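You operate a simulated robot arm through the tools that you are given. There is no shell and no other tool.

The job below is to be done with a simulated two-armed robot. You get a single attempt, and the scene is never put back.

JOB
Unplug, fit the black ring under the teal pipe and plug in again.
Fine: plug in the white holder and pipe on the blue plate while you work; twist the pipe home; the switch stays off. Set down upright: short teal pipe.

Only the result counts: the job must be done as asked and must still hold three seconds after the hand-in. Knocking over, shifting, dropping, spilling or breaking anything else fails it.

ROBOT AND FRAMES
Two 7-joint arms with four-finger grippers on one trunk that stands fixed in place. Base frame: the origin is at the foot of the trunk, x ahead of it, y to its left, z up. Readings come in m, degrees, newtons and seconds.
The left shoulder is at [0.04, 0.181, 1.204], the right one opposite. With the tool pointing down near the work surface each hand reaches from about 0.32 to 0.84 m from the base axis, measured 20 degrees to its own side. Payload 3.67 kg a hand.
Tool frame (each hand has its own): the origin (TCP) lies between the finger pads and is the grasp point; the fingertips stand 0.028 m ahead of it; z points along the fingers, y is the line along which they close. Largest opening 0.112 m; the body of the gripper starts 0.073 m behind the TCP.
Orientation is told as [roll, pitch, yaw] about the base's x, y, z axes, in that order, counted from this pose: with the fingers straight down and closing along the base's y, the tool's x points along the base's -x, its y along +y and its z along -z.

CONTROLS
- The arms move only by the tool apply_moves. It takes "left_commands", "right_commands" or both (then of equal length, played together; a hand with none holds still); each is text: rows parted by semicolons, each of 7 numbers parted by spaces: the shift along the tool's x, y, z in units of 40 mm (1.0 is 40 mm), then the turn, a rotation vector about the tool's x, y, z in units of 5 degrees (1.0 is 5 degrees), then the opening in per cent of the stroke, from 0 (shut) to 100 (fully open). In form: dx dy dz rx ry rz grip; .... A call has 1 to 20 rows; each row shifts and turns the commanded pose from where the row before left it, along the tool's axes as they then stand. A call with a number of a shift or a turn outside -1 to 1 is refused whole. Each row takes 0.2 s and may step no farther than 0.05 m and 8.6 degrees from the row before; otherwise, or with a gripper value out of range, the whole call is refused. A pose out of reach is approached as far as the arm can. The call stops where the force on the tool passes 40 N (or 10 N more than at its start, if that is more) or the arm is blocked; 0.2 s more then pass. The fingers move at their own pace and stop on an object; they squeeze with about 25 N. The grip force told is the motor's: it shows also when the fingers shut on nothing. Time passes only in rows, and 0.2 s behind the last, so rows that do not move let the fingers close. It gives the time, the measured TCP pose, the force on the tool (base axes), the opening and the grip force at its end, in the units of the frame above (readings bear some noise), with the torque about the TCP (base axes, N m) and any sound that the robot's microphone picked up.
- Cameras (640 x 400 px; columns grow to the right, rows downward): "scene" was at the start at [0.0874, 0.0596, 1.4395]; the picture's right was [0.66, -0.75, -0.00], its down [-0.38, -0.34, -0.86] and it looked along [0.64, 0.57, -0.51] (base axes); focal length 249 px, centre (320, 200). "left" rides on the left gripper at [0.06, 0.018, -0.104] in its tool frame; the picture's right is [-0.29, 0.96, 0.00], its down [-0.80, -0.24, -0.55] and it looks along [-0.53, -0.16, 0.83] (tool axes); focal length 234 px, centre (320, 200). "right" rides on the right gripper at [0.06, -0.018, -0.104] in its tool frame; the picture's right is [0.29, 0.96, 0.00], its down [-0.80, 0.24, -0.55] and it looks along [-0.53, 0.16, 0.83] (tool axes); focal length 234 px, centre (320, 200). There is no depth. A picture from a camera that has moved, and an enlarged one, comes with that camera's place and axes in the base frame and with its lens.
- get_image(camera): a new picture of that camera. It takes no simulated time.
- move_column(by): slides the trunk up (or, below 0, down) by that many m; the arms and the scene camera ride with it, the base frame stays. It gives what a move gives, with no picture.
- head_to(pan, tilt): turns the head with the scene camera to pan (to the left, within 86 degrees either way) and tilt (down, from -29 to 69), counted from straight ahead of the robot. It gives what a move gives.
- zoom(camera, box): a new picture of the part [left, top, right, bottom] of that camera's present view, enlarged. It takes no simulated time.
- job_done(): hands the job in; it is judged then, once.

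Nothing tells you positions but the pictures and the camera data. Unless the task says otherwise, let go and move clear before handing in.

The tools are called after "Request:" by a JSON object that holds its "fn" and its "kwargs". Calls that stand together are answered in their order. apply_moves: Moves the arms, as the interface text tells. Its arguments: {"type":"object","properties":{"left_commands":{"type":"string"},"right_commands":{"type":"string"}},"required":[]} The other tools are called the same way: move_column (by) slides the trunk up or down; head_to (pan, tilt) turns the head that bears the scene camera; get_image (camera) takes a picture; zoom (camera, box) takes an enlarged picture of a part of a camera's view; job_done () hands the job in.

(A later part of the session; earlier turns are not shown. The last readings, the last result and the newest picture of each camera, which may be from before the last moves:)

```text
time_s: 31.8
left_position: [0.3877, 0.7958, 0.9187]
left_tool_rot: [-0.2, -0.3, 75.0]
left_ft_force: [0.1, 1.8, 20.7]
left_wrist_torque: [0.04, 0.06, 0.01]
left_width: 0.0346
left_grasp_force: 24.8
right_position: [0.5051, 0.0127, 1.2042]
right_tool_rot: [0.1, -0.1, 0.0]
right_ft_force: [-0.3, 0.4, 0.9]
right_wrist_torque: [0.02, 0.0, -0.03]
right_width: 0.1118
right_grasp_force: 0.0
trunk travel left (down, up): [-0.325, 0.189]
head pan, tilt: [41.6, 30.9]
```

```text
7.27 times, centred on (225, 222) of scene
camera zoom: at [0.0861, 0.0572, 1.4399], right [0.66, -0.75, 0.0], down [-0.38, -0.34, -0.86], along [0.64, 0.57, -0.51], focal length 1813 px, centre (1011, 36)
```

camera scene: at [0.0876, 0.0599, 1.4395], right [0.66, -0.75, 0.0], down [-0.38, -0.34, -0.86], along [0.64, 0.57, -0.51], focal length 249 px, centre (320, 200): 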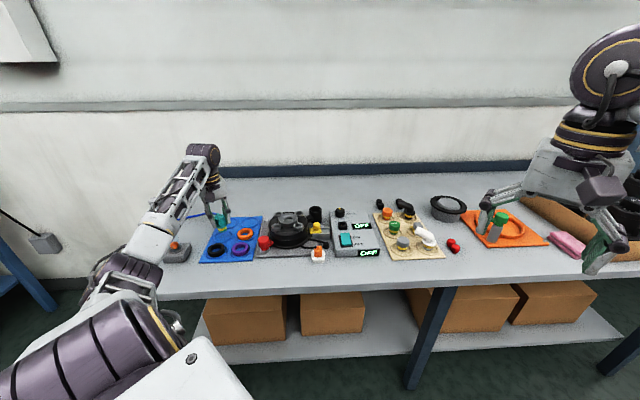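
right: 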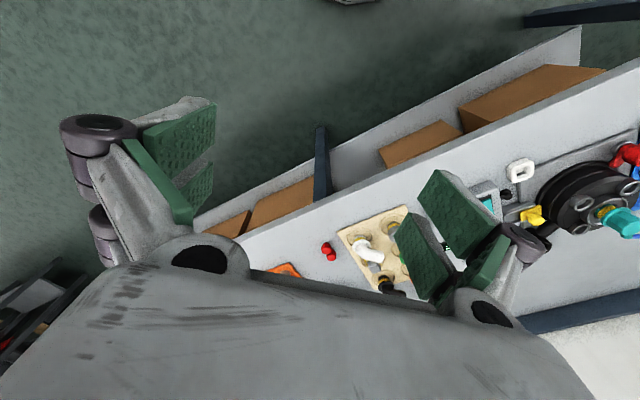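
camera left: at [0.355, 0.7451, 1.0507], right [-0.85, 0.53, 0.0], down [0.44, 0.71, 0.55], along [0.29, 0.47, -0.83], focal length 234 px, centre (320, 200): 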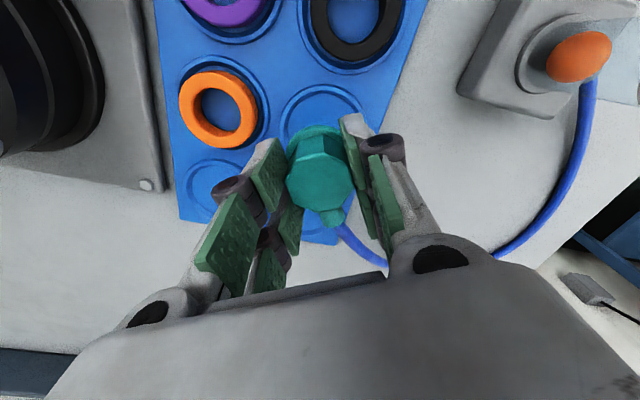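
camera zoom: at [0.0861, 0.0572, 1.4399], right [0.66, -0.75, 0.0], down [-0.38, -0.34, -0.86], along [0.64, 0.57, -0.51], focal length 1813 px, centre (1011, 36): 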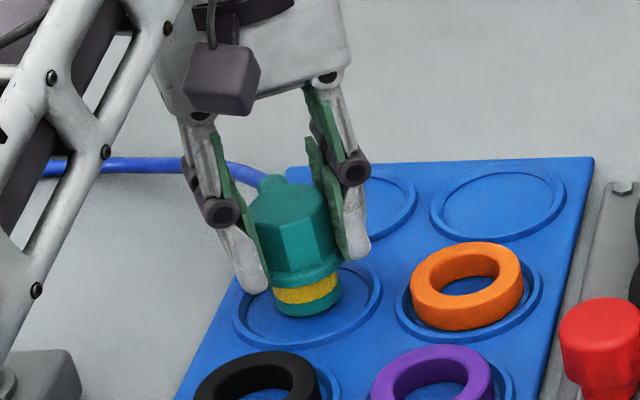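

It has touched down (20 N). I'll ease off, open, and rise straight up.

Request:
{"fn": "apply_moves", "kwargs": {"left_commands": "0 0 -0.09 0 0 0 20; 0 0 0 0 0 0 20; 0 0 0 0 0 0 36; 0 0 0 0 0 0 50; 0 0 0 0 0 0 60; 0 0 -0.5 0 0 0 60; 0 0 -1 0 0 0 60; 0 0 -1 0 0 0 60"}}

Request:
{"fn": "get_image", "kwargs": {"camera": "left"}}

Request:
{"fn": "zoom", "kwargs": {"camera": "scene", "box": [190, 185, 280, 265]}}

```text
time_s: 33.6
left_position: [0.3861, 0.7956, 1.0178]
left_tool_rot: [-0.1, 0.0, 75.0]
left_ft_force: [0.5, 0.9, -0.7]
left_wrist_torque: [0.03, 0.02, -0.01]
left_width: 0.0673
left_grasp_force: 0.0
right_position: [0.5055, 0.0141, 1.2035]
right_tool_rot: [0.0, 0.0, 0.0]
right_ft_force: [-0.1, 0.6, 0.5]
right_wrist_torque: [0.03, 0.0, 0.0]
right_width: 0.1121
right_grasp_force: 0.1
trunk travel left (down, up): [-0.325, 0.189]
head pan, tilt: [41.6, 30.9]
```

```text
taken
camera left: at [0.3516, 0.7457, 1.1226], right [-0.85, 0.53, 0.0], down [0.44, 0.71, 0.55], along [0.29, 0.47, -0.83], focal length 234 px, centre (320, 200)
```

left: 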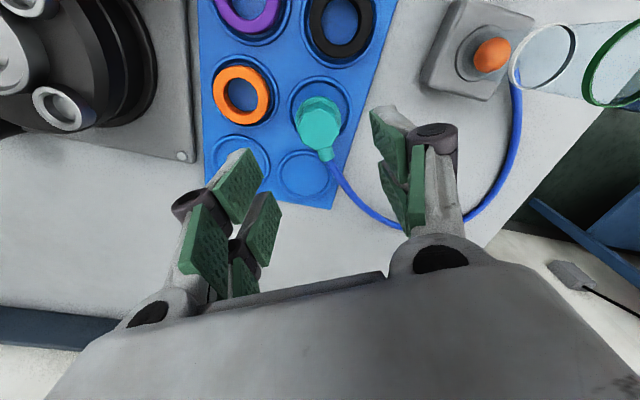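

```text
5.00 times, centred on (235, 225) of scene
camera zoom: at [0.0865, 0.059, 1.4397], right [0.66, -0.75, 0.0], down [-0.38, -0.34, -0.86], along [0.64, 0.57, -0.51], focal length 1246 px, centre (745, 75)
```

zoom: 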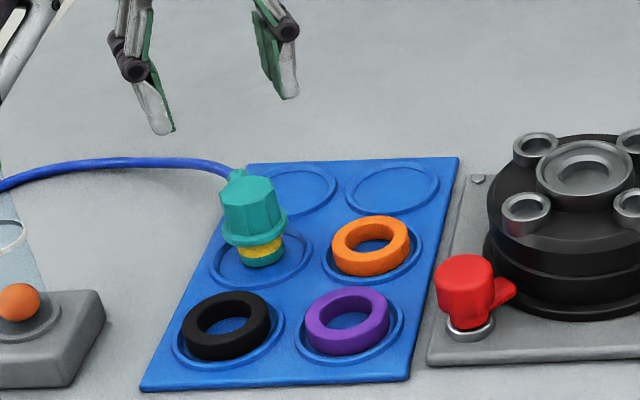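

The pipe stands upright in the recess on the blue plate. Next the black ring: I'll rise, turn the hand to yaw 0 (so the fingers stay clear of the pipe and purple ring), and move above the ring.

Request:
{"fn": "apply_moves", "kwargs": {"left_commands": "0 0 -0.9 0 0 0 60; 0 0 0 0 0 1 60; 0 0 0 0 0 1 60; 0 0 0 0 0 1 60; 0 0 0 0 0 1 60; 0 0 0 0 0 1 60; 0 0 0 0 0 1 60; 0 0 0 0 0 1 60; 0 0 0 0 0 1 60; 0 0 0 0 0 1 60; 0 0 0 0 0 1 60; 0 0 0 0 0 1 60; 0 0 0 0 0 1 60; 0 0 0 0 0 1 60; 0 0 0 0 0 1 60; 0 0 0 0 0 1 60; 0.7 -0.6 0 0 0 0 70; 0.7 -0.6 0 0 0 0 70"}}

Request:
{"fn": "get_image", "kwargs": {"camera": "left"}}

Request:
{"fn": "zoom", "kwargs": {"camera": "scene", "box": [170, 180, 280, 270]}}

```text
time_s: 37.6
left_position: [0.3477, 0.7509, 1.0924]
left_tool_rot: [-0.2, -7.2, 0.1]
left_ft_force: [0.2, 0.4, -1.0]
left_wrist_torque: [-0.01, 0.02, 0.0]
left_width: 0.0786
left_grasp_force: 0.0
right_position: [0.507, 0.0166, 1.2022]
right_tool_rot: [-0.1, 0.1, 0.0]
right_ft_force: [0.9, -0.4, -0.7]
right_wrist_torque: [-0.04, 0.01, 0.03]
right_width: 0.1121
right_grasp_force: 0.1
trunk travel left (down, up): [-0.325, 0.189]
head pan, tilt: [41.6, 30.9]
stopped in row 18 (left hand): the arm was blocked; the commanded pose is now the measured one
```

```text
taken
camera left: at [0.2746, 0.7717, 1.1885], right [0.29, 0.96, 0.03], down [0.72, -0.24, 0.65], along [0.63, -0.16, -0.76], focal length 234 px, centre (320, 200)
```

left: 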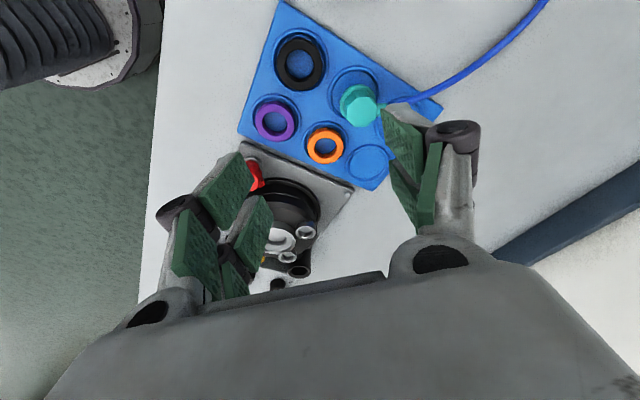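

```text
4.44 times, centred on (225, 225) of scene
camera zoom: at [0.0886, 0.0616, 1.4394], right [0.66, -0.75, 0.0], down [-0.39, -0.34, -0.86], along [0.64, 0.57, -0.52], focal length 1108 px, centre (742, 89)
```

zoom: 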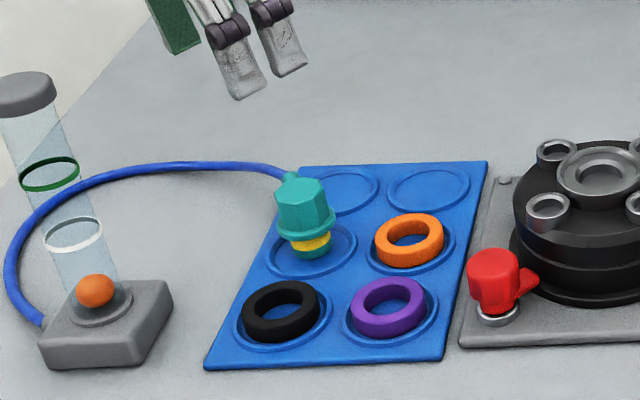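

The arm reached a joint limit at yaw 0 here and the hand tilted by 7°; nothing was touched. I'll turn back to yaw 45, straighten the hand and re-check.

Request:
{"fn": "apply_moves", "kwargs": {"left_commands": "0 0 0 0 0 -1 60; 0 0 0 0 0 -1 60; 0 0 0 0 0 -1 60; 0 0 0 0 0 -1 60; 0 0 0 0 0 -1 60; 0 0 0 0 0 -1 60; 0 0 0 0 0 -1 60; 0 0 0 0 0 -1 60; 0 0 0 0 0 -1 60; 0 0 0 -0.51 0.51 0 60; 0 0 0 -0.51 0.51 0 60; 0 0 0 0 0 0 60"}}

Request:
{"fn": "get_image", "kwargs": {"camera": "left"}}

Request:
{"fn": "get_image", "kwargs": {"camera": "scene"}}

```text
time_s: 40.2
left_position: [0.3469, 0.7494, 1.0937]
left_tool_rot: [0.1, 0.0, 45.0]
left_ft_force: [-1.2, 1.2, -0.7]
left_wrist_torque: [-0.03, -0.01, -0.03]
left_width: 0.067
left_grasp_force: 0.0
right_position: [0.5052, 0.0145, 1.2034]
right_tool_rot: [0.0, 0.0, -0.1]
right_ft_force: [-0.5, 0.1, -0.3]
right_wrist_torque: [0.02, -0.03, 0.02]
right_width: 0.1122
right_grasp_force: 0.1
trunk travel left (down, up): [-0.325, 0.189]
head pan, tilt: [41.6, 30.9]
```

```text
taken
camera left: at [0.2914, 0.7226, 1.198], right [-0.47, 0.88, 0.0], down [0.73, 0.39, 0.55], along [0.49, 0.26, -0.83], focal length 234 px, centre (320, 200)
```

left: 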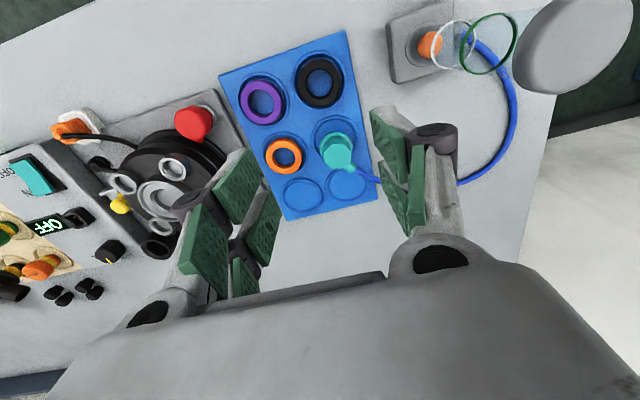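

```text
taken
camera scene: at [0.0872, 0.0599, 1.4395], right [0.66, -0.75, 0.0], down [-0.38, -0.34, -0.86], along [0.64, 0.57, -0.51], focal length 249 px, centre (320, 200)
```

scene: 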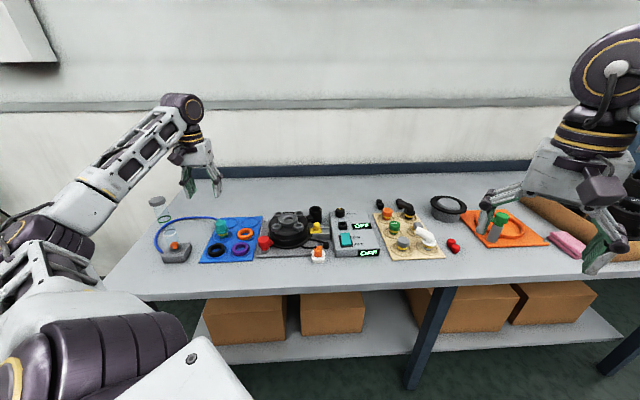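

Request:
{"fn": "zoom", "kwargs": {"camera": "left", "box": [220, 30, 400, 200]}}

```text
2.35 times, centred on (310, 115) of left
camera zoom: at [0.2914, 0.7226, 1.198], right [-0.47, 0.88, 0.0], down [0.73, 0.39, 0.55], along [0.49, 0.26, -0.83], focal length 551 px, centre (344, 400)
```

zoom: 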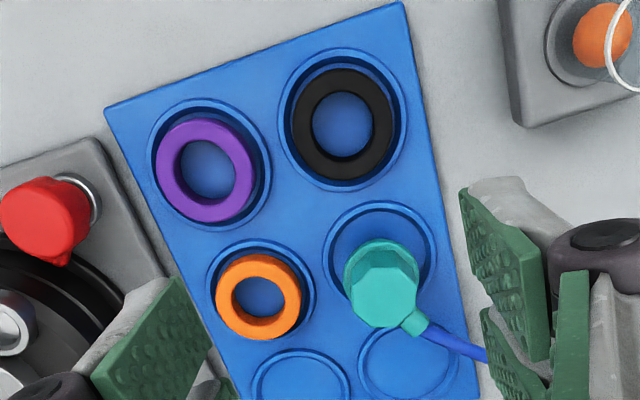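

Request:
{"fn": "apply_moves", "kwargs": {"left_commands": "0.27 0.065 0 0 0 0 62; 0.257 0.062 0.5 0 0 0 62; 0 0 0.9 0 0 0 62; 0 0 0.9 0 0 0 62; 0 0 0.8 0 0 0 62; 0 0 0 0 0 0 62"}}

Request:
{"fn": "get_image", "kwargs": {"camera": "left"}}

Request:
{"fn": "zoom", "kwargs": {"camera": "left", "box": [240, 60, 400, 220]}}

Request:
{"fn": "zoom", "kwargs": {"camera": "scene", "box": [170, 195, 270, 270]}}

```text
time_s: 41.6
left_position: [0.3283, 0.7375, 0.9702]
left_tool_rot: [0.1, 0.1, 44.9]
left_ft_force: [0.4, 0.4, 0.9]
left_wrist_torque: [0.01, -0.03, 0.03]
left_width: 0.0693
left_grasp_force: 0.1
right_position: [0.5055, 0.0145, 1.2045]
right_tool_rot: [0.1, 0.0, 0.0]
right_ft_force: [0.6, 0.2, -1.2]
right_wrist_torque: [-0.02, 0.03, -0.01]
right_width: 0.1118
right_grasp_force: 0.1
trunk travel left (down, up): [-0.325, 0.189]
head pan, tilt: [41.6, 30.9]
```

```text
taken
camera left: at [0.2734, 0.7108, 1.0753], right [-0.47, 0.88, 0.0], down [0.73, 0.39, 0.55], along [0.49, 0.26, -0.83], focal length 234 px, centre (320, 200)
```

left: 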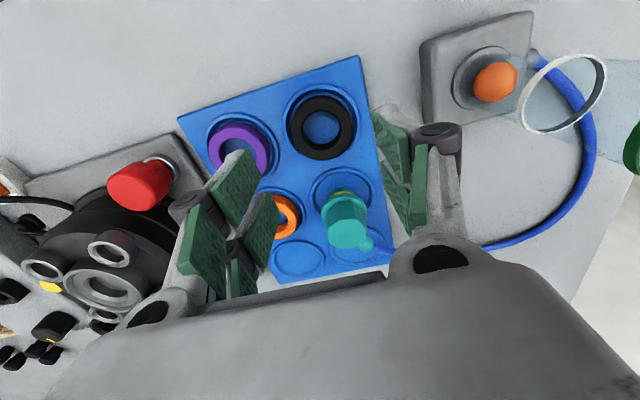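

```text
2.50 times, centred on (320, 140) of left
camera zoom: at [0.2734, 0.7108, 1.0753], right [-0.47, 0.88, 0.0], down [0.73, 0.39, 0.55], along [0.49, 0.26, -0.83], focal length 585 px, centre (320, 350)
```

zoom: 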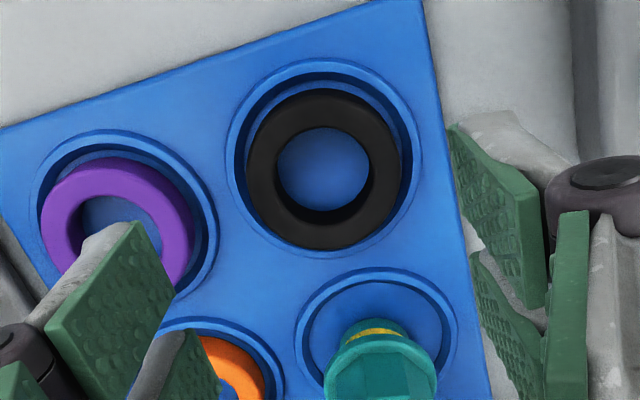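

```text
5.33 times, centred on (220, 232) of scene
camera zoom: at [0.0873, 0.0594, 1.4396], right [0.66, -0.75, 0.0], down [-0.38, -0.34, -0.86], along [0.64, 0.57, -0.51], focal length 1329 px, centre (853, 27)
```

zoom: 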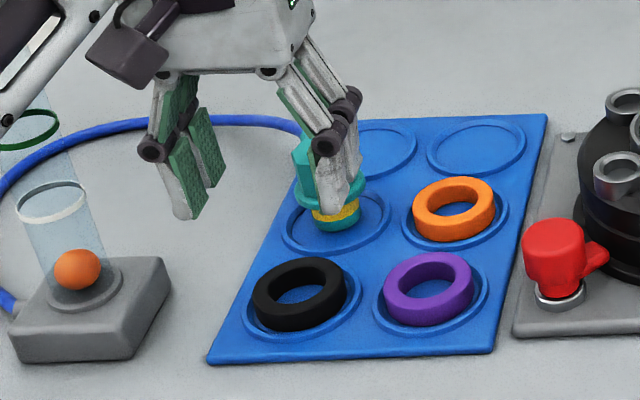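

The black ring (about 56 mm outside, 34 mm hole, 12 mm thick) is nearly centred under the hand. I'll correct 1 mm and descend most of the way.

Request:
{"fn": "apply_moves", "kwargs": {"left_commands": "0.0 0.027 0.6 0 0 0 62; 0 0 0.6 0 0 0 62; 0 0 0.5 0 0 0 62; 0 0 0 0 0 0 62"}}

Request:
{"fn": "zoom", "kwargs": {"camera": "left", "box": [230, 70, 410, 250]}}

Request:
{"fn": "zoom", "kwargs": {"camera": "scene", "box": [185, 220, 255, 270]}}

```text
time_s: 42.6
left_position: [0.3301, 0.7382, 0.9009]
left_tool_rot: [0.1, 0.1, 45.0]
left_ft_force: [-0.2, -0.3, -0.3]
left_wrist_torque: [0.02, 0.02, 0.02]
left_width: 0.0692
left_grasp_force: 0.1
right_position: [0.5061, 0.0154, 1.2023]
right_tool_rot: [-0.1, 0.0, 0.0]
right_ft_force: [-0.6, 0.0, -0.1]
right_wrist_torque: [-0.01, -0.01, 0.03]
right_width: 0.1123
right_grasp_force: 0.1
trunk travel left (down, up): [-0.325, 0.189]
head pan, tilt: [41.6, 30.9]
```

```text
2.22 times, centred on (320, 160) of left
camera zoom: at [0.2729, 0.7121, 1.0052], right [-0.47, 0.88, 0.0], down [0.73, 0.39, 0.55], along [0.49, 0.26, -0.83], focal length 520 px, centre (320, 289)
```

zoom: 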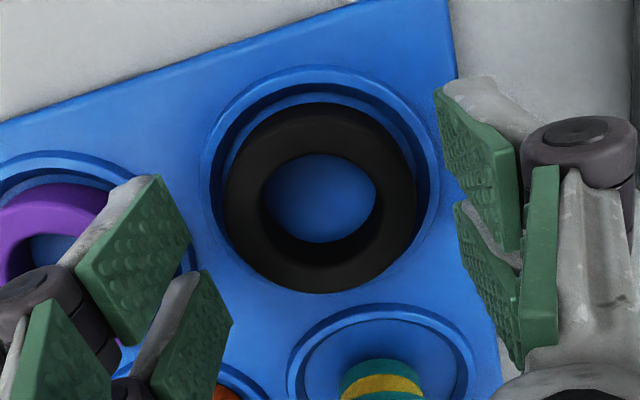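

```text
8.00 times, centred on (220, 245) of scene
camera zoom: at [0.0873, 0.0596, 1.4396], right [0.66, -0.75, 0.0], down [-0.38, -0.34, -0.86], along [0.64, 0.57, -0.51], focal length 1994 px, centre (1120, -160)
```

zoom: 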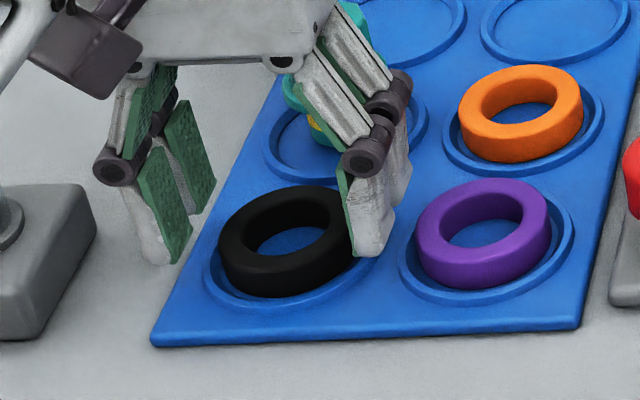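

Request:
{"fn": "apply_moves", "kwargs": {"left_commands": "0.02 0 0.2 0 0 0 62; 0 0 0.1 0 0 0 62; 0 0 0 0 0 0 62"}}

Request:
{"fn": "zoom", "kwargs": {"camera": "left", "box": [230, 70, 410, 250]}}

Request:
{"fn": "zoom", "kwargs": {"camera": "scene", "box": [195, 225, 255, 265]}}

```text
time_s: 43.4
left_position: [0.3269, 0.739, 0.8884]
left_tool_rot: [0.2, 0.1, 44.9]
left_ft_force: [0.0, 0.8, -0.7]
left_wrist_torque: [-0.03, -0.01, -0.02]
left_width: 0.0694
left_grasp_force: 0.1
right_position: [0.507, 0.0152, 1.2032]
right_tool_rot: [-0.1, 0.0, 0.0]
right_ft_force: [-0.3, -0.1, -0.3]
right_wrist_torque: [0.02, -0.01, 0.0]
right_width: 0.112
right_grasp_force: 0.1
trunk travel left (down, up): [-0.325, 0.189]
head pan, tilt: [41.6, 30.9]
```

```text
2.22 times, centred on (320, 160) of left
camera zoom: at [0.2711, 0.7119, 0.9928], right [-0.47, 0.88, 0.0], down [0.73, 0.39, 0.55], along [0.49, 0.26, -0.83], focal length 520 px, centre (320, 289)
```

zoom: 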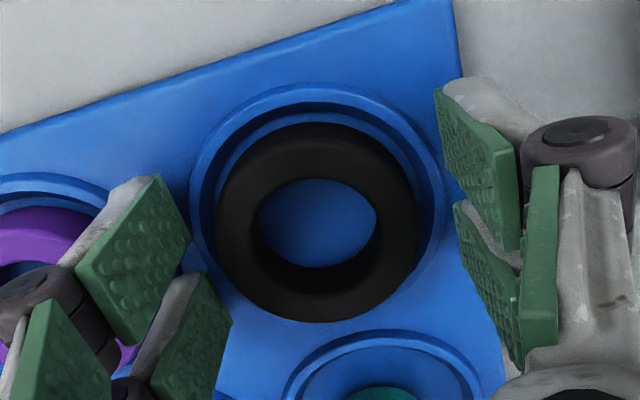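

```text
10.00 times, centred on (225, 245) of scene
camera zoom: at [0.0874, 0.0597, 1.4395], right [0.66, -0.75, 0.0], down [-0.38, -0.34, -0.86], along [0.64, 0.57, -0.51], focal length 2493 px, centre (1270, -250)
```

zoom: 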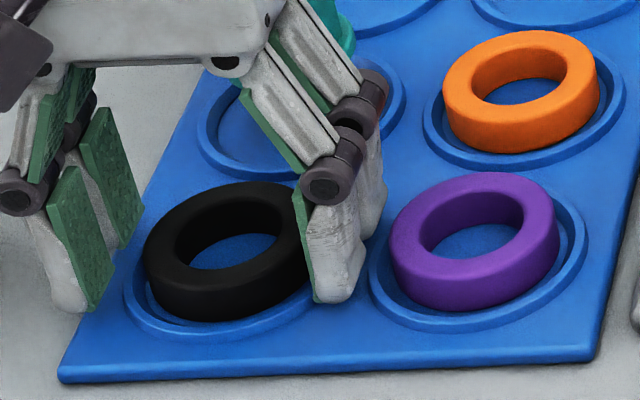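

The fingers are either side of the black ring, clear of the purple one. I'll close gently.

Request:
{"fn": "apply_moves", "kwargs": {"left_commands": "0 0 0 0 0 0 54; 0 0 0 0 0 0 48; 0 0 0 0 0 0 44; 0 0 0 0 0 0 44"}}

Request:
{"fn": "zoom", "kwargs": {"camera": "left", "box": [230, 70, 410, 250]}}

Request:
{"fn": "zoom", "kwargs": {"camera": "scene", "box": [195, 225, 255, 265]}}

```text
time_s: 44.4
left_position: [0.3271, 0.7387, 0.8887]
left_tool_rot: [0.1, 0.1, 45.0]
left_ft_force: [0.8, 0.0, 1.0]
left_wrist_torque: [-0.01, -0.06, 0.03]
left_width: 0.0505
left_grasp_force: 1.7
right_position: [0.5062, 0.0152, 1.2031]
right_tool_rot: [0.0, -0.1, 0.0]
right_ft_force: [0.4, 0.8, 0.2]
right_wrist_torque: [-0.03, 0.02, -0.02]
right_width: 0.1121
right_grasp_force: 0.0
trunk travel left (down, up): [-0.325, 0.189]
head pan, tilt: [41.6, 30.9]
```

```text
2.22 times, centred on (320, 160) of left
camera zoom: at [0.2711, 0.7117, 0.9931], right [-0.47, 0.88, 0.0], down [0.73, 0.39, 0.55], along [0.49, 0.26, -0.83], focal length 520 px, centre (320, 289)
```

zoom: 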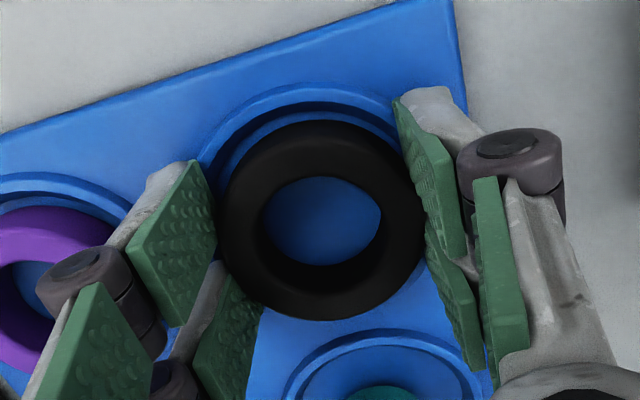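

```text
10.00 times, centred on (225, 245) of scene
camera zoom: at [0.0873, 0.0594, 1.4396], right [0.66, -0.75, 0.0], down [-0.38, -0.34, -0.86], along [0.64, 0.57, -0.51], focal length 2493 px, centre (1270, -250)
```

zoom: 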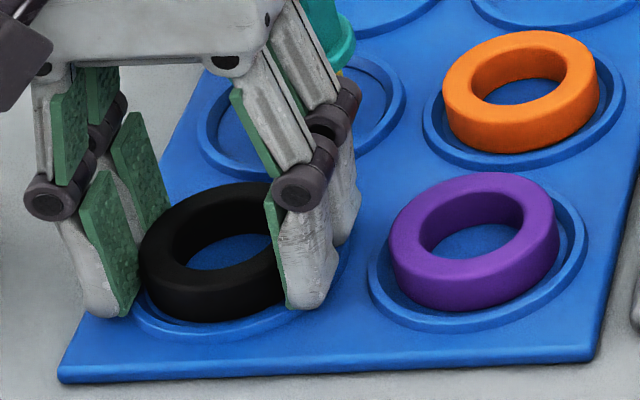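

Request:
{"fn": "apply_moves", "kwargs": {"left_commands": "0 0 0 0 0 0 38; 0 0 0 0 0 0 34; 0 0 0 0 0 0 34"}}

Request:
{"fn": "zoom", "kwargs": {"camera": "scene", "box": [195, 225, 255, 265]}}

```text
time_s: 45.2
left_position: [0.3275, 0.7398, 0.8888]
left_tool_rot: [0.1, 0.0, 44.9]
left_ft_force: [0.7, 0.1, 2.6]
left_wrist_torque: [-0.01, -0.03, -0.02]
left_width: 0.05
left_grasp_force: 25.2
right_position: [0.5055, 0.015, 1.2021]
right_tool_rot: [0.0, 0.0, 0.0]
right_ft_force: [0.6, 0.0, -0.2]
right_wrist_torque: [0.0, -0.01, 0.02]
right_width: 0.112
right_grasp_force: 0.1
trunk travel left (down, up): [-0.325, 0.189]
head pan, tilt: [41.6, 30.9]
```

```text
10.00 times, centred on (225, 245) of scene
camera zoom: at [0.0874, 0.0594, 1.4396], right [0.66, -0.75, 0.0], down [-0.38, -0.34, -0.86], along [0.64, 0.57, -0.51], focal length 2493 px, centre (1270, -250)
```

zoom: 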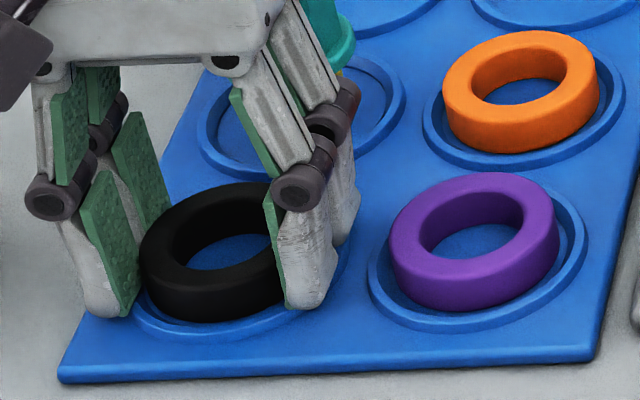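

The ring is gripped (about 25 N). I'll lift it slowly and check it comes up level.

Request:
{"fn": "apply_moves", "kwargs": {"left_commands": "0 0 -0.15 0 0 0 34; 0 0 -0.3 0 0 0 34; 0 0 -0.5 0 0 0 34; 0 0 -0.5 0 0 0 34"}}

Request:
{"fn": "zoom", "kwargs": {"camera": "scene", "box": [170, 185, 260, 265]}}

Request:
{"fn": "zoom", "kwargs": {"camera": "left", "box": [230, 70, 410, 250]}}

```text
time_s: 46.2
left_position: [0.3257, 0.7356, 0.9465]
left_tool_rot: [0.1, 0.1, 44.8]
left_ft_force: [-0.7, 0.1, 1.3]
left_wrist_torque: [0.06, -0.02, 0.0]
left_width: 0.0499
left_grasp_force: 25.0
right_position: [0.5066, 0.0147, 1.2021]
right_tool_rot: [0.0, 0.0, 0.0]
right_ft_force: [0.3, -0.9, 0.2]
right_wrist_torque: [0.03, -0.01, -0.01]
right_width: 0.1121
right_grasp_force: 0.0
trunk travel left (down, up): [-0.325, 0.189]
head pan, tilt: [41.6, 30.9]
```

```text
5.00 times, centred on (215, 225) of scene
camera zoom: at [0.0869, 0.0594, 1.4396], right [0.66, -0.75, 0.0], down [-0.38, -0.34, -0.86], along [0.64, 0.57, -0.51], focal length 1246 px, centre (845, 75)
```

zoom: 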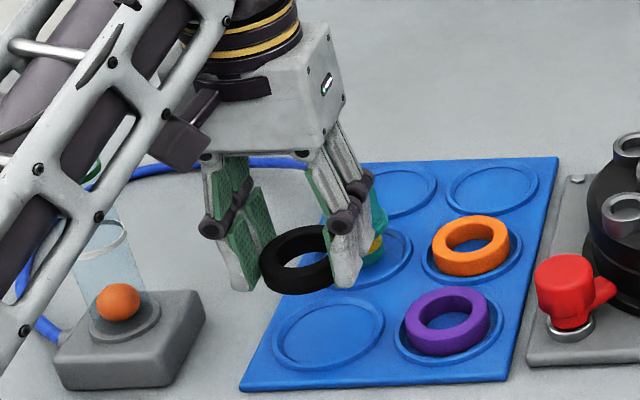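

```text
2.22 times, centred on (320, 160) of left
camera zoom: at [0.2702, 0.7094, 1.052], right [-0.47, 0.88, 0.0], down [0.73, 0.39, 0.55], along [0.49, 0.26, -0.83], focal length 520 px, centre (320, 289)
```

zoom: 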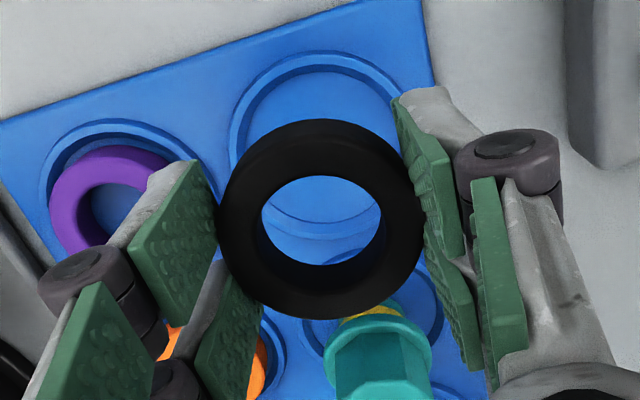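

The ring is up and level, gripped by its upper rim. I'll raise it and carry it over the empty collar.

Request:
{"fn": "apply_moves", "kwargs": {"left_commands": "0 0 -0.75 0 0 0 34; 0 0 -0.75 0 0 0 34; 0 0 -0.6 0 0 0 34; -0.273 -0.864 0 0 0 0 34; -0.273 -0.864 0 0 0 0 34; -0.273 -0.864 0 0 0 0 34; -0.273 -0.864 0 0 0 0 34; -0.273 -0.864 0 0 0 0 34; -0.273 -0.864 0 0 0 0 34; -0.273 -0.864 0 0 0 0 34; 0 0 0 0 0 0 34"}}

Request:
{"fn": "get_image", "kwargs": {"camera": "left"}}

Request:
{"fn": "get_image", "kwargs": {"camera": "scene"}}

```text
time_s: 48.2
left_position: [0.4598, 0.6544, 0.9567]
left_tool_rot: [7.7, 7.3, 46.9]
left_ft_force: [-10.0, 4.9, 10.7]
left_wrist_torque: [0.05, -0.1, 0.01]
left_width: 0.0495
left_grasp_force: 25.3
right_position: [0.5057, 0.0138, 1.2033]
right_tool_rot: [0.0, 0.0, 0.0]
right_ft_force: [-0.1, 0.1, -0.1]
right_wrist_torque: [-0.01, 0.03, -0.02]
right_width: 0.1118
right_grasp_force: 0.1
trunk travel left (down, up): [-0.325, 0.189]
head pan, tilt: [41.6, 30.9]
stopped in row 9 (left hand): the force on the tool passed its limit at 99 N (the readings are from after the stop); the commanded pose is now the measured one
```

```text
taken
camera left: at [0.4259, 0.6261, 1.0681], right [-0.49, 0.87, 0.09], down [0.81, 0.41, 0.41], along [0.32, 0.27, -0.91], focal length 234 px, centre (320, 200)
```

left: 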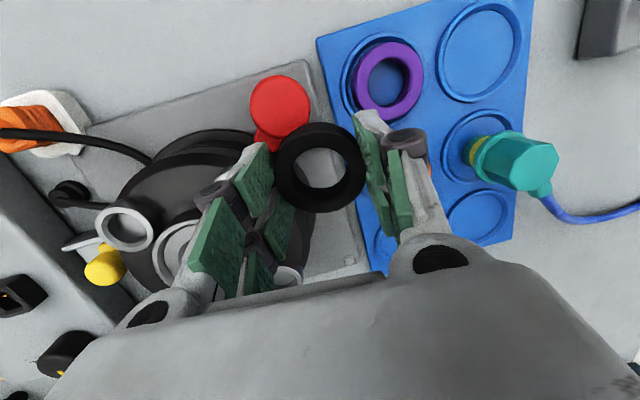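

```text
taken
camera scene: at [0.086, 0.0594, 1.4397], right [0.66, -0.75, 0.0], down [-0.38, -0.34, -0.86], along [0.64, 0.57, -0.51], focal length 249 px, centre (320, 200)
```

scene: 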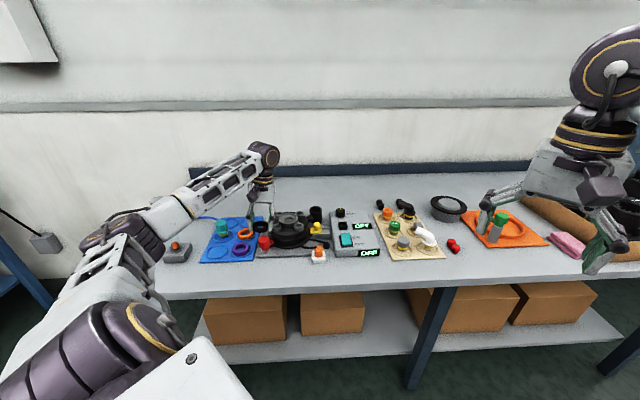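

The hand did not rise as commanded and struck something on the way. I'll look closely before moving again.

Request:
{"fn": "zoom", "kwargs": {"camera": "scene", "box": [190, 190, 340, 270]}}

Request:
{"fn": "zoom", "kwargs": {"camera": "left", "box": [80, 50, 440, 290]}}

Request:
{"fn": "zoom", "kwargs": {"camera": "scene", "box": [220, 200, 300, 260]}}

```text
4.27 times, centred on (265, 230) of scene
camera zoom: at [0.086, 0.0594, 1.4397], right [0.66, -0.75, 0.0], down [-0.38, -0.34, -0.86], along [0.64, 0.57, -0.51], focal length 1064 px, centre (555, 72)
```

zoom: 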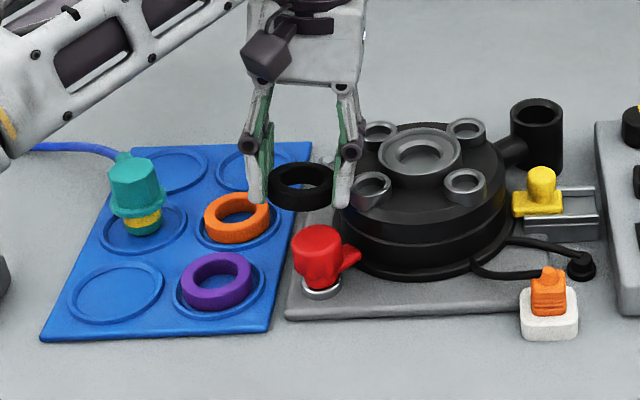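

```text
1.67 times, centred on (260, 170) of left
camera zoom: at [0.4259, 0.6261, 1.0681], right [-0.49, 0.87, 0.09], down [0.81, 0.41, 0.41], along [0.32, 0.27, -0.91], focal length 390 px, centre (420, 250)
```

zoom: 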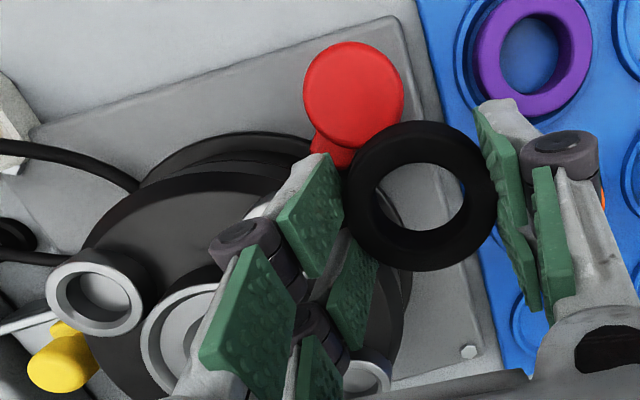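

```text
6.67 times, centred on (260, 230) of scene
camera zoom: at [0.086, 0.0594, 1.4397], right [0.66, -0.75, 0.0], down [-0.38, -0.34, -0.86], along [0.64, 0.57, -0.51], focal length 1662 px, centre (720, 0)
```

zoom: 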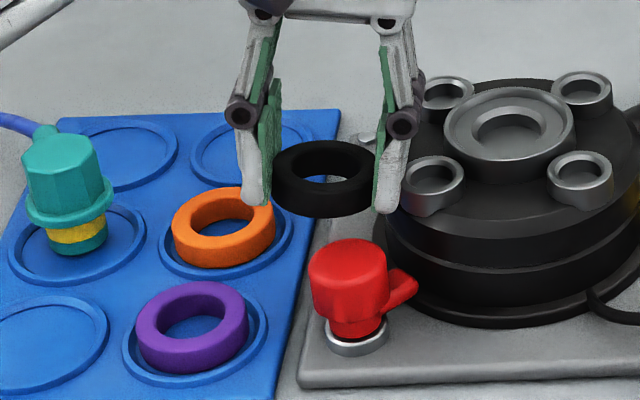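

The right finger struck the device's near-left boss; the device, pipe and rings look unmoved and the ring is still held. I'll back off to the left and up in small steps, then straighten the hand.

Request:
{"fn": "apply_moves", "kwargs": {"left_commands": "0 0.2 -0.1 0 0 0 34; 0 0.3 -0.2 0 0 0 34; 0 0.2 -0.3 0 0 0 34"}}

Request:
{"fn": "zoom", "kwargs": {"camera": "scene", "box": [190, 190, 310, 270]}}

```text
time_s: 49.0
left_position: [0.448, 0.6714, 0.9799]
left_tool_rot: [7.6, 7.5, 46.8]
left_ft_force: [-1.1, 0.2, 0.4]
left_wrist_torque: [0.01, 0.01, 0.01]
left_width: 0.0491
left_grasp_force: 25.2
right_position: [0.507, 0.0151, 1.2025]
right_tool_rot: [-0.1, 0.1, 0.0]
right_ft_force: [0.7, 0.3, 0.1]
right_wrist_torque: [-0.02, 0.01, 0.03]
right_width: 0.1124
right_grasp_force: 0.1
trunk travel left (down, up): [-0.325, 0.189]
head pan, tilt: [41.6, 30.9]
```

```text
5.00 times, centred on (250, 230) of scene
camera zoom: at [0.0876, 0.0596, 1.4395], right [0.66, -0.75, 0.0], down [-0.38, -0.34, -0.86], along [0.64, 0.57, -0.51], focal length 1246 px, centre (670, 50)
```

zoom: 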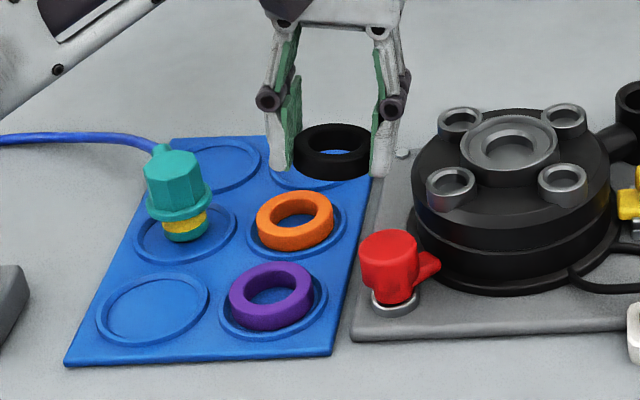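

Request:
{"fn": "apply_moves", "kwargs": {"left_commands": "0 0 -0.5 0 0 0 34; 0 0 -0.5 0.7 0 0 34; 0 0 -0.3 0.7 0 0 34; 0 0 0 0.72 0 0 34; 0 0 0 0 0 0 34"}}

Request:
{"fn": "get_image", "kwargs": {"camera": "left"}}

Request:
{"fn": "get_image", "kwargs": {"camera": "scene"}}

```text
time_s: 50.2
left_position: [0.4577, 0.6727, 1.0313]
left_tool_rot: [-2.9, 7.4, 46.8]
left_ft_force: [0.3, 0.1, -0.1]
left_wrist_torque: [-0.02, 0.04, 0.0]
left_width: 0.0493
left_grasp_force: 25.2
right_position: [0.5054, 0.0156, 1.2021]
right_tool_rot: [0.0, 0.1, 0.1]
right_ft_force: [0.1, -0.2, -0.5]
right_wrist_torque: [0.0, -0.01, -0.01]
right_width: 0.1121
right_grasp_force: 0.1
trunk travel left (down, up): [-0.325, 0.189]
head pan, tilt: [41.6, 30.9]
```

```text
taken
camera left: at [0.4076, 0.6585, 1.142], right [-0.51, 0.86, -0.09], down [0.75, 0.48, 0.46], along [0.43, 0.17, -0.89], focal length 234 px, centre (320, 200)
```

left: 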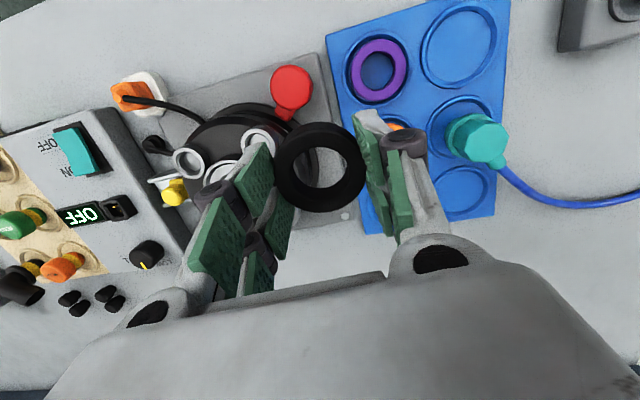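

```text
taken
camera scene: at [0.0877, 0.0596, 1.4395], right [0.66, -0.75, 0.0], down [-0.38, -0.34, -0.86], along [0.64, 0.57, -0.51], focal length 249 px, centre (320, 200)
```

scene: 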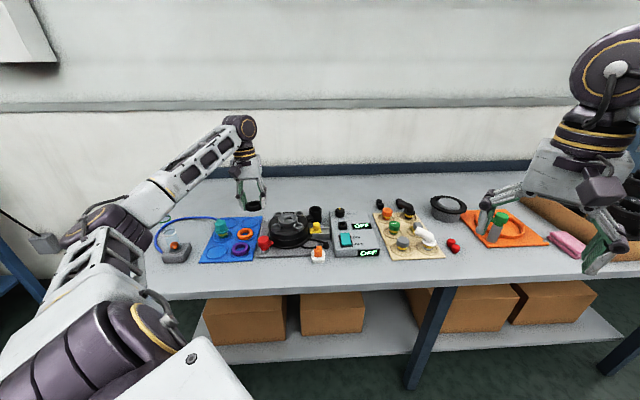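

Request:
{"fn": "apply_moves", "kwargs": {"left_commands": "0 0 0 -0.29 -0.74 0.18 34; 0 0 0 -0.29 -0.74 0.18 34; 0 0 0 0 0 0 34"}}

Request:
{"fn": "get_image", "kwargs": {"camera": "left"}}

Request:
{"fn": "zoom", "kwargs": {"camera": "scene", "box": [210, 160, 310, 240]}}

```text
time_s: 51.0
left_position: [0.457, 0.6742, 1.031]
left_tool_rot: [-0.1, 0.1, 45.1]
left_ft_force: [0.1, 0.8, -0.2]
left_wrist_torque: [0.04, -0.01, 0.0]
left_width: 0.0494
left_grasp_force: 24.8
right_position: [0.5066, 0.0162, 1.2008]
right_tool_rot: [0.0, 0.1, -0.1]
right_ft_force: [0.5, 0.0, 0.4]
right_wrist_torque: [-0.03, 0.0, 0.0]
right_width: 0.1119
right_grasp_force: 0.0
trunk travel left (down, up): [-0.325, 0.189]
head pan, tilt: [41.6, 30.9]
```

```text
taken
camera left: at [0.401, 0.6465, 1.136], right [-0.48, 0.88, 0.0], down [0.73, 0.4, 0.55], along [0.49, 0.26, -0.83], focal length 234 px, centre (320, 200)
```

left: 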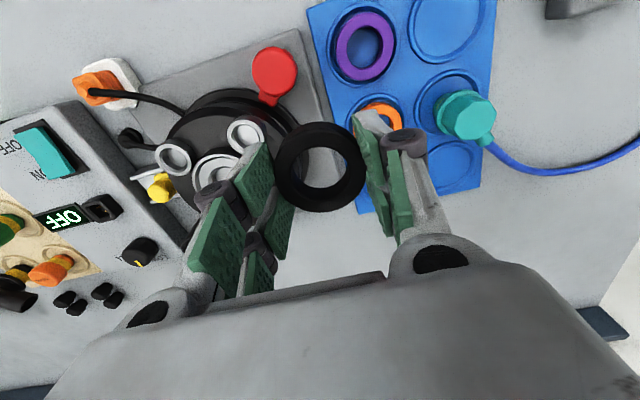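

```text
5.00 times, centred on (260, 200) of scene
camera zoom: at [0.0876, 0.0599, 1.4395], right [0.66, -0.75, 0.0], down [-0.38, -0.34, -0.86], along [0.64, 0.57, -0.51], focal length 1246 px, centre (620, 200)
```

zoom: 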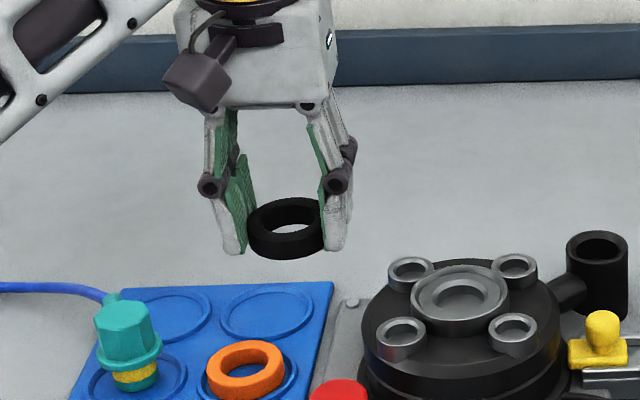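

The hand is level again at z = 1.03 with the ring held. I'll go to the collar in short moves, checking height as I go.

Request:
{"fn": "apply_moves", "kwargs": {"left_commands": "-0.14 -0.526 0 0 0 0 34; -0.14 -0.526 0 0 0 0 34"}}

```text
time_s: 51.6
left_position: [0.4963, 0.6522, 1.0317]
left_tool_rot: [-0.1, 0.0, 45.2]
left_ft_force: [0.0, 1.0, -0.6]
left_wrist_torque: [0.0, 0.03, 0.04]
left_width: 0.0491
left_grasp_force: 24.7
right_position: [0.5082, 0.0148, 1.2029]
right_tool_rot: [-0.1, 0.1, 0.0]
right_ft_force: [-0.2, -0.2, -0.3]
right_wrist_torque: [0.01, 0.0, -0.01]
right_width: 0.112
right_grasp_force: 0.1
trunk travel left (down, up): [-0.325, 0.189]
head pan, tilt: [41.6, 30.9]
```

The height holds at 1.03 and the hand is level. I'll continue the rest of the way over the collar.

Request:
{"fn": "apply_moves", "kwargs": {"left_commands": "-0.14 -0.526 0 0 0 0 34; -0.14 -0.526 0 0 0 0 34; -0.14 -0.526 0 0 0 0 34; 0 0 0 0 0 0 34"}}

Request:
{"fn": "get_image", "kwargs": {"camera": "left"}}

Request:
{"fn": "zoom", "kwargs": {"camera": "left", "box": [240, 70, 400, 230]}}

Request:
{"fn": "zoom", "kwargs": {"camera": "scene", "box": [255, 175, 325, 235]}}

```text
time_s: 52.6
left_position: [0.5517, 0.6191, 1.033]
left_tool_rot: [-0.1, 0.0, 45.2]
left_ft_force: [-0.6, -0.3, 0.5]
left_wrist_torque: [0.03, 0.01, 0.02]
left_width: 0.0492
left_grasp_force: 24.8
right_position: [0.5064, 0.0156, 1.2027]
right_tool_rot: [-0.1, 0.0, 0.0]
right_ft_force: [0.2, 0.2, 0.6]
right_wrist_torque: [-0.05, 0.01, 0.01]
right_width: 0.112
right_grasp_force: 0.1
trunk travel left (down, up): [-0.325, 0.189]
head pan, tilt: [41.6, 30.9]
```

```text
taken
camera left: at [0.4955, 0.5919, 1.1377], right [-0.48, 0.88, 0.0], down [0.73, 0.4, 0.55], along [0.49, 0.26, -0.83], focal length 234 px, centre (320, 200)
```

left: 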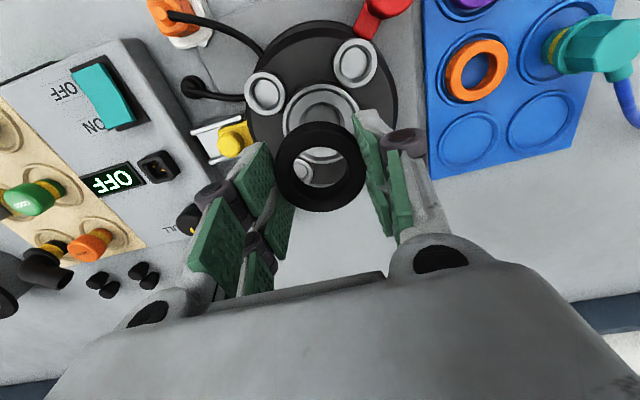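

```text
2.50 times, centred on (320, 150) of left
camera zoom: at [0.4955, 0.5919, 1.1377], right [-0.48, 0.88, 0.0], down [0.73, 0.4, 0.55], along [0.49, 0.26, -0.83], focal length 585 px, centre (320, 325)
```

zoom: 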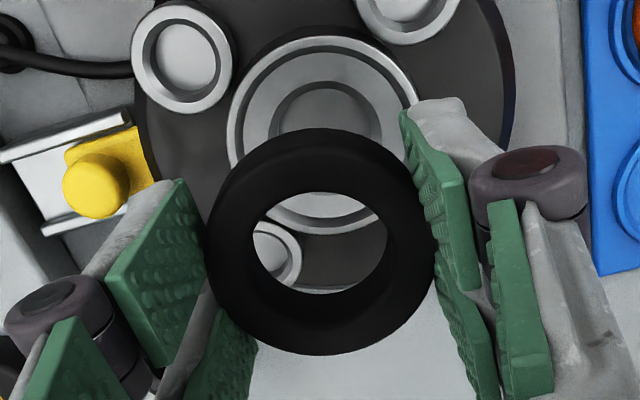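

```text
6.67 times, centred on (290, 205) of scene
camera zoom: at [0.0872, 0.0599, 1.4396], right [0.66, -0.75, 0.0], down [-0.38, -0.34, -0.86], along [0.64, 0.57, -0.51], focal length 1662 px, centre (520, 167)
```

zoom: 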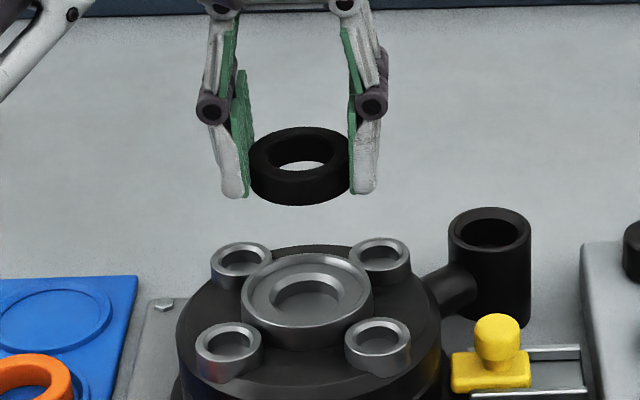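

The ring is about 2 mm off the collar's axis; I'll correct that and descend to just above the collar.

Request:
{"fn": "apply_moves", "kwargs": {"left_commands": "0.03 0.044 0.5 0 0 0 34; 0 0 0.5 0 0 0 34; 0 0 0.35 0 0 0 34; 0 0 0 0 0 0 34"}}

Request:
{"fn": "zoom", "kwargs": {"camera": "left", "box": [240, 70, 400, 230]}}

Request:
{"fn": "zoom", "kwargs": {"camera": "scene", "box": [265, 195, 315, 235]}}

```text
time_s: 53.6
left_position: [0.5489, 0.6182, 0.9774]
left_tool_rot: [0.0, 0.0, 45.1]
left_ft_force: [-0.3, 1.1, -0.7]
left_wrist_torque: [-0.02, -0.02, 0.0]
left_width: 0.0488
left_grasp_force: 24.8
right_position: [0.5063, 0.0144, 1.2026]
right_tool_rot: [-0.1, 0.0, 0.0]
right_ft_force: [-0.8, -0.3, 0.4]
right_wrist_torque: [0.01, 0.01, -0.01]
right_width: 0.1123
right_grasp_force: 0.0
trunk travel left (down, up): [-0.325, 0.189]
head pan, tilt: [41.6, 30.9]
```

```text
2.50 times, centred on (320, 150) of left
camera zoom: at [0.4926, 0.5915, 1.0815], right [-0.48, 0.88, 0.0], down [0.73, 0.4, 0.55], along [0.49, 0.26, -0.83], focal length 585 px, centre (320, 325)
```

zoom: 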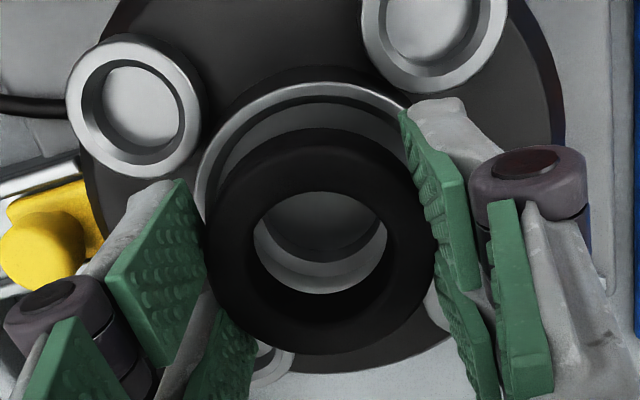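

```text
10.00 times, centred on (290, 215) of scene
camera zoom: at [0.0874, 0.0597, 1.4396], right [0.66, -0.75, 0.0], down [-0.38, -0.34, -0.86], along [0.64, 0.57, -0.51], focal length 2493 px, centre (620, 50)
```

zoom: 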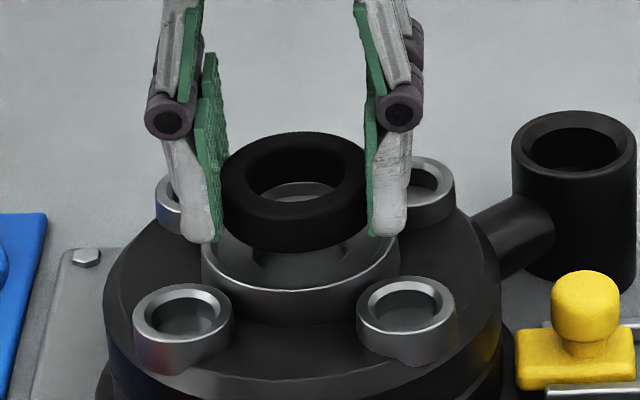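

By comparing both cameras, the ring bottom is level with the fingertips, and its centre sits about 6 mm short of the collar axis, with the rim at z ≈ 0.934. I'll shift back, lower to just above the rim and look again.

Request:
{"fn": "apply_moves", "kwargs": {"left_commands": "-0.16 0 0 0 0 0 34; 0 0 0.25 0 0 0 34; 0 0 0 0 0 0 34"}}

Request:
{"fn": "zoom", "kwargs": {"camera": "left", "box": [240, 70, 400, 230]}}

Request:
{"fn": "zoom", "kwargs": {"camera": "scene", "box": [265, 195, 315, 235]}}

```text
time_s: 54.4
left_position: [0.5538, 0.6231, 0.9685]
left_tool_rot: [-0.1, 0.0, 45.1]
left_ft_force: [-1.4, -1.1, 1.7]
left_wrist_torque: [0.05, -0.01, 0.02]
left_width: 0.0491
left_grasp_force: 24.9
right_position: [0.5067, 0.0141, 1.2017]
right_tool_rot: [-0.1, 0.0, 0.0]
right_ft_force: [0.3, -0.3, 1.1]
right_wrist_torque: [-0.01, 0.01, -0.03]
right_width: 0.112
right_grasp_force: 0.0
trunk travel left (down, up): [-0.325, 0.189]
head pan, tilt: [41.6, 30.9]
```

```text
2.50 times, centred on (320, 150) of left
camera zoom: at [0.4971, 0.5961, 1.0721], right [-0.48, 0.88, 0.0], down [0.73, 0.4, 0.55], along [0.49, 0.26, -0.83], focal length 585 px, centre (320, 325)
```

zoom: 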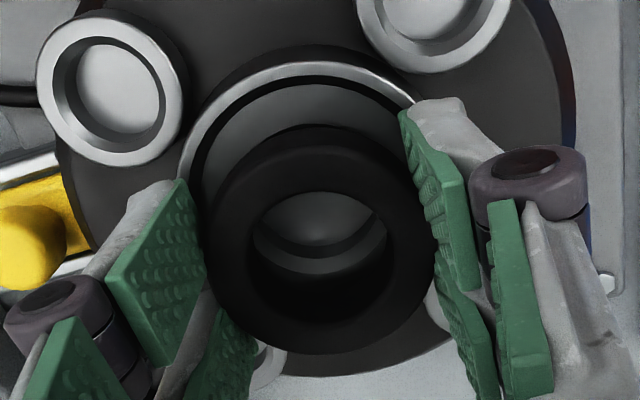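

```text
10.00 times, centred on (290, 215) of scene
camera zoom: at [0.0873, 0.0594, 1.4396], right [0.66, -0.75, 0.0], down [-0.38, -0.34, -0.86], along [0.64, 0.57, -0.51], focal length 2493 px, centre (620, 50)
```

zoom: 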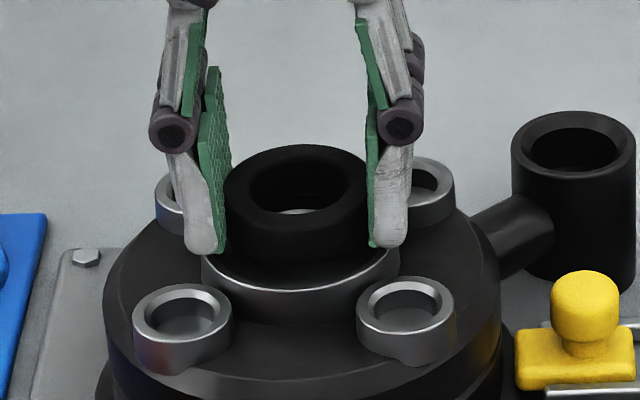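

The ring now looks concentric with the collar to about 1 mm. I'll lower in 2 mm steps watching the force.

Request:
{"fn": "apply_moves", "kwargs": {"left_commands": "-0.015 0 0.05 0 0 0 34; 0 0 0.05 0 0 0 34"}}

Request:
{"fn": "zoom", "kwargs": {"camera": "scene", "box": [270, 200, 310, 230]}}

Request:
{"fn": "zoom", "kwargs": {"camera": "left", "box": [240, 70, 400, 230]}}

```text
time_s: 55.0
left_position: [0.5523, 0.6228, 0.9678]
left_tool_rot: [-0.3, -0.4, 45.2]
left_ft_force: [1.5, 1.4, 18.6]
left_wrist_torque: [0.51, -0.11, 0.0]
left_width: 0.0492
left_grasp_force: 25.4
right_position: [0.5054, 0.0132, 1.2034]
right_tool_rot: [0.1, -0.1, 0.0]
right_ft_force: [0.3, 0.4, 0.4]
right_wrist_torque: [-0.01, 0.02, 0.03]
right_width: 0.112
right_grasp_force: 0.1
trunk travel left (down, up): [-0.325, 0.189]
head pan, tilt: [41.6, 30.9]
```

```text
13.33 times, centred on (290, 215) of scene
camera zoom: at [0.0859, 0.0577, 1.4399], right [0.66, -0.75, 0.0], down [-0.38, -0.34, -0.86], along [0.64, 0.57, -0.51], focal length 3323 px, centre (720, 0)
```

zoom: 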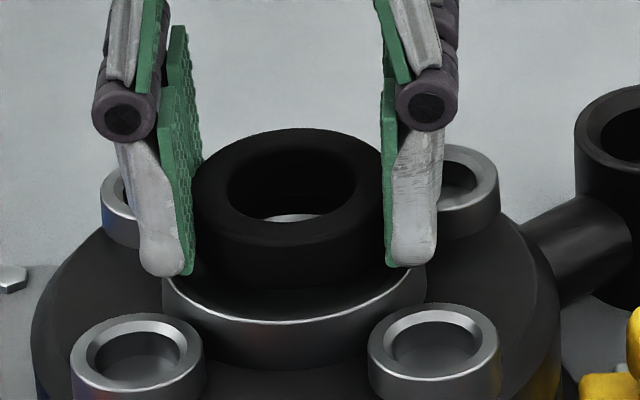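

```text
2.50 times, centred on (320, 150) of left
camera zoom: at [0.4964, 0.5957, 1.0713], right [-0.48, 0.88, 0.0], down [0.73, 0.4, 0.56], along [0.49, 0.27, -0.83], focal length 585 px, centre (320, 325)
```

zoom: 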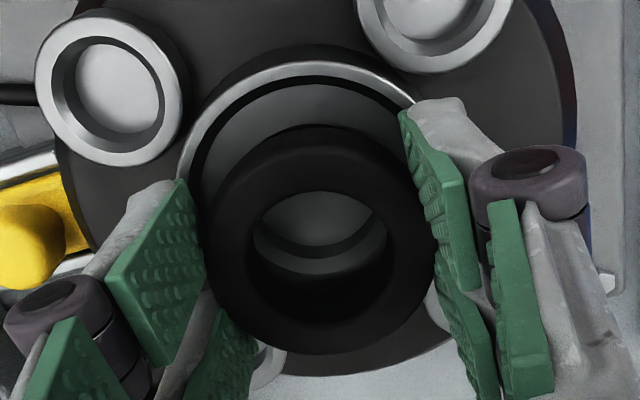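

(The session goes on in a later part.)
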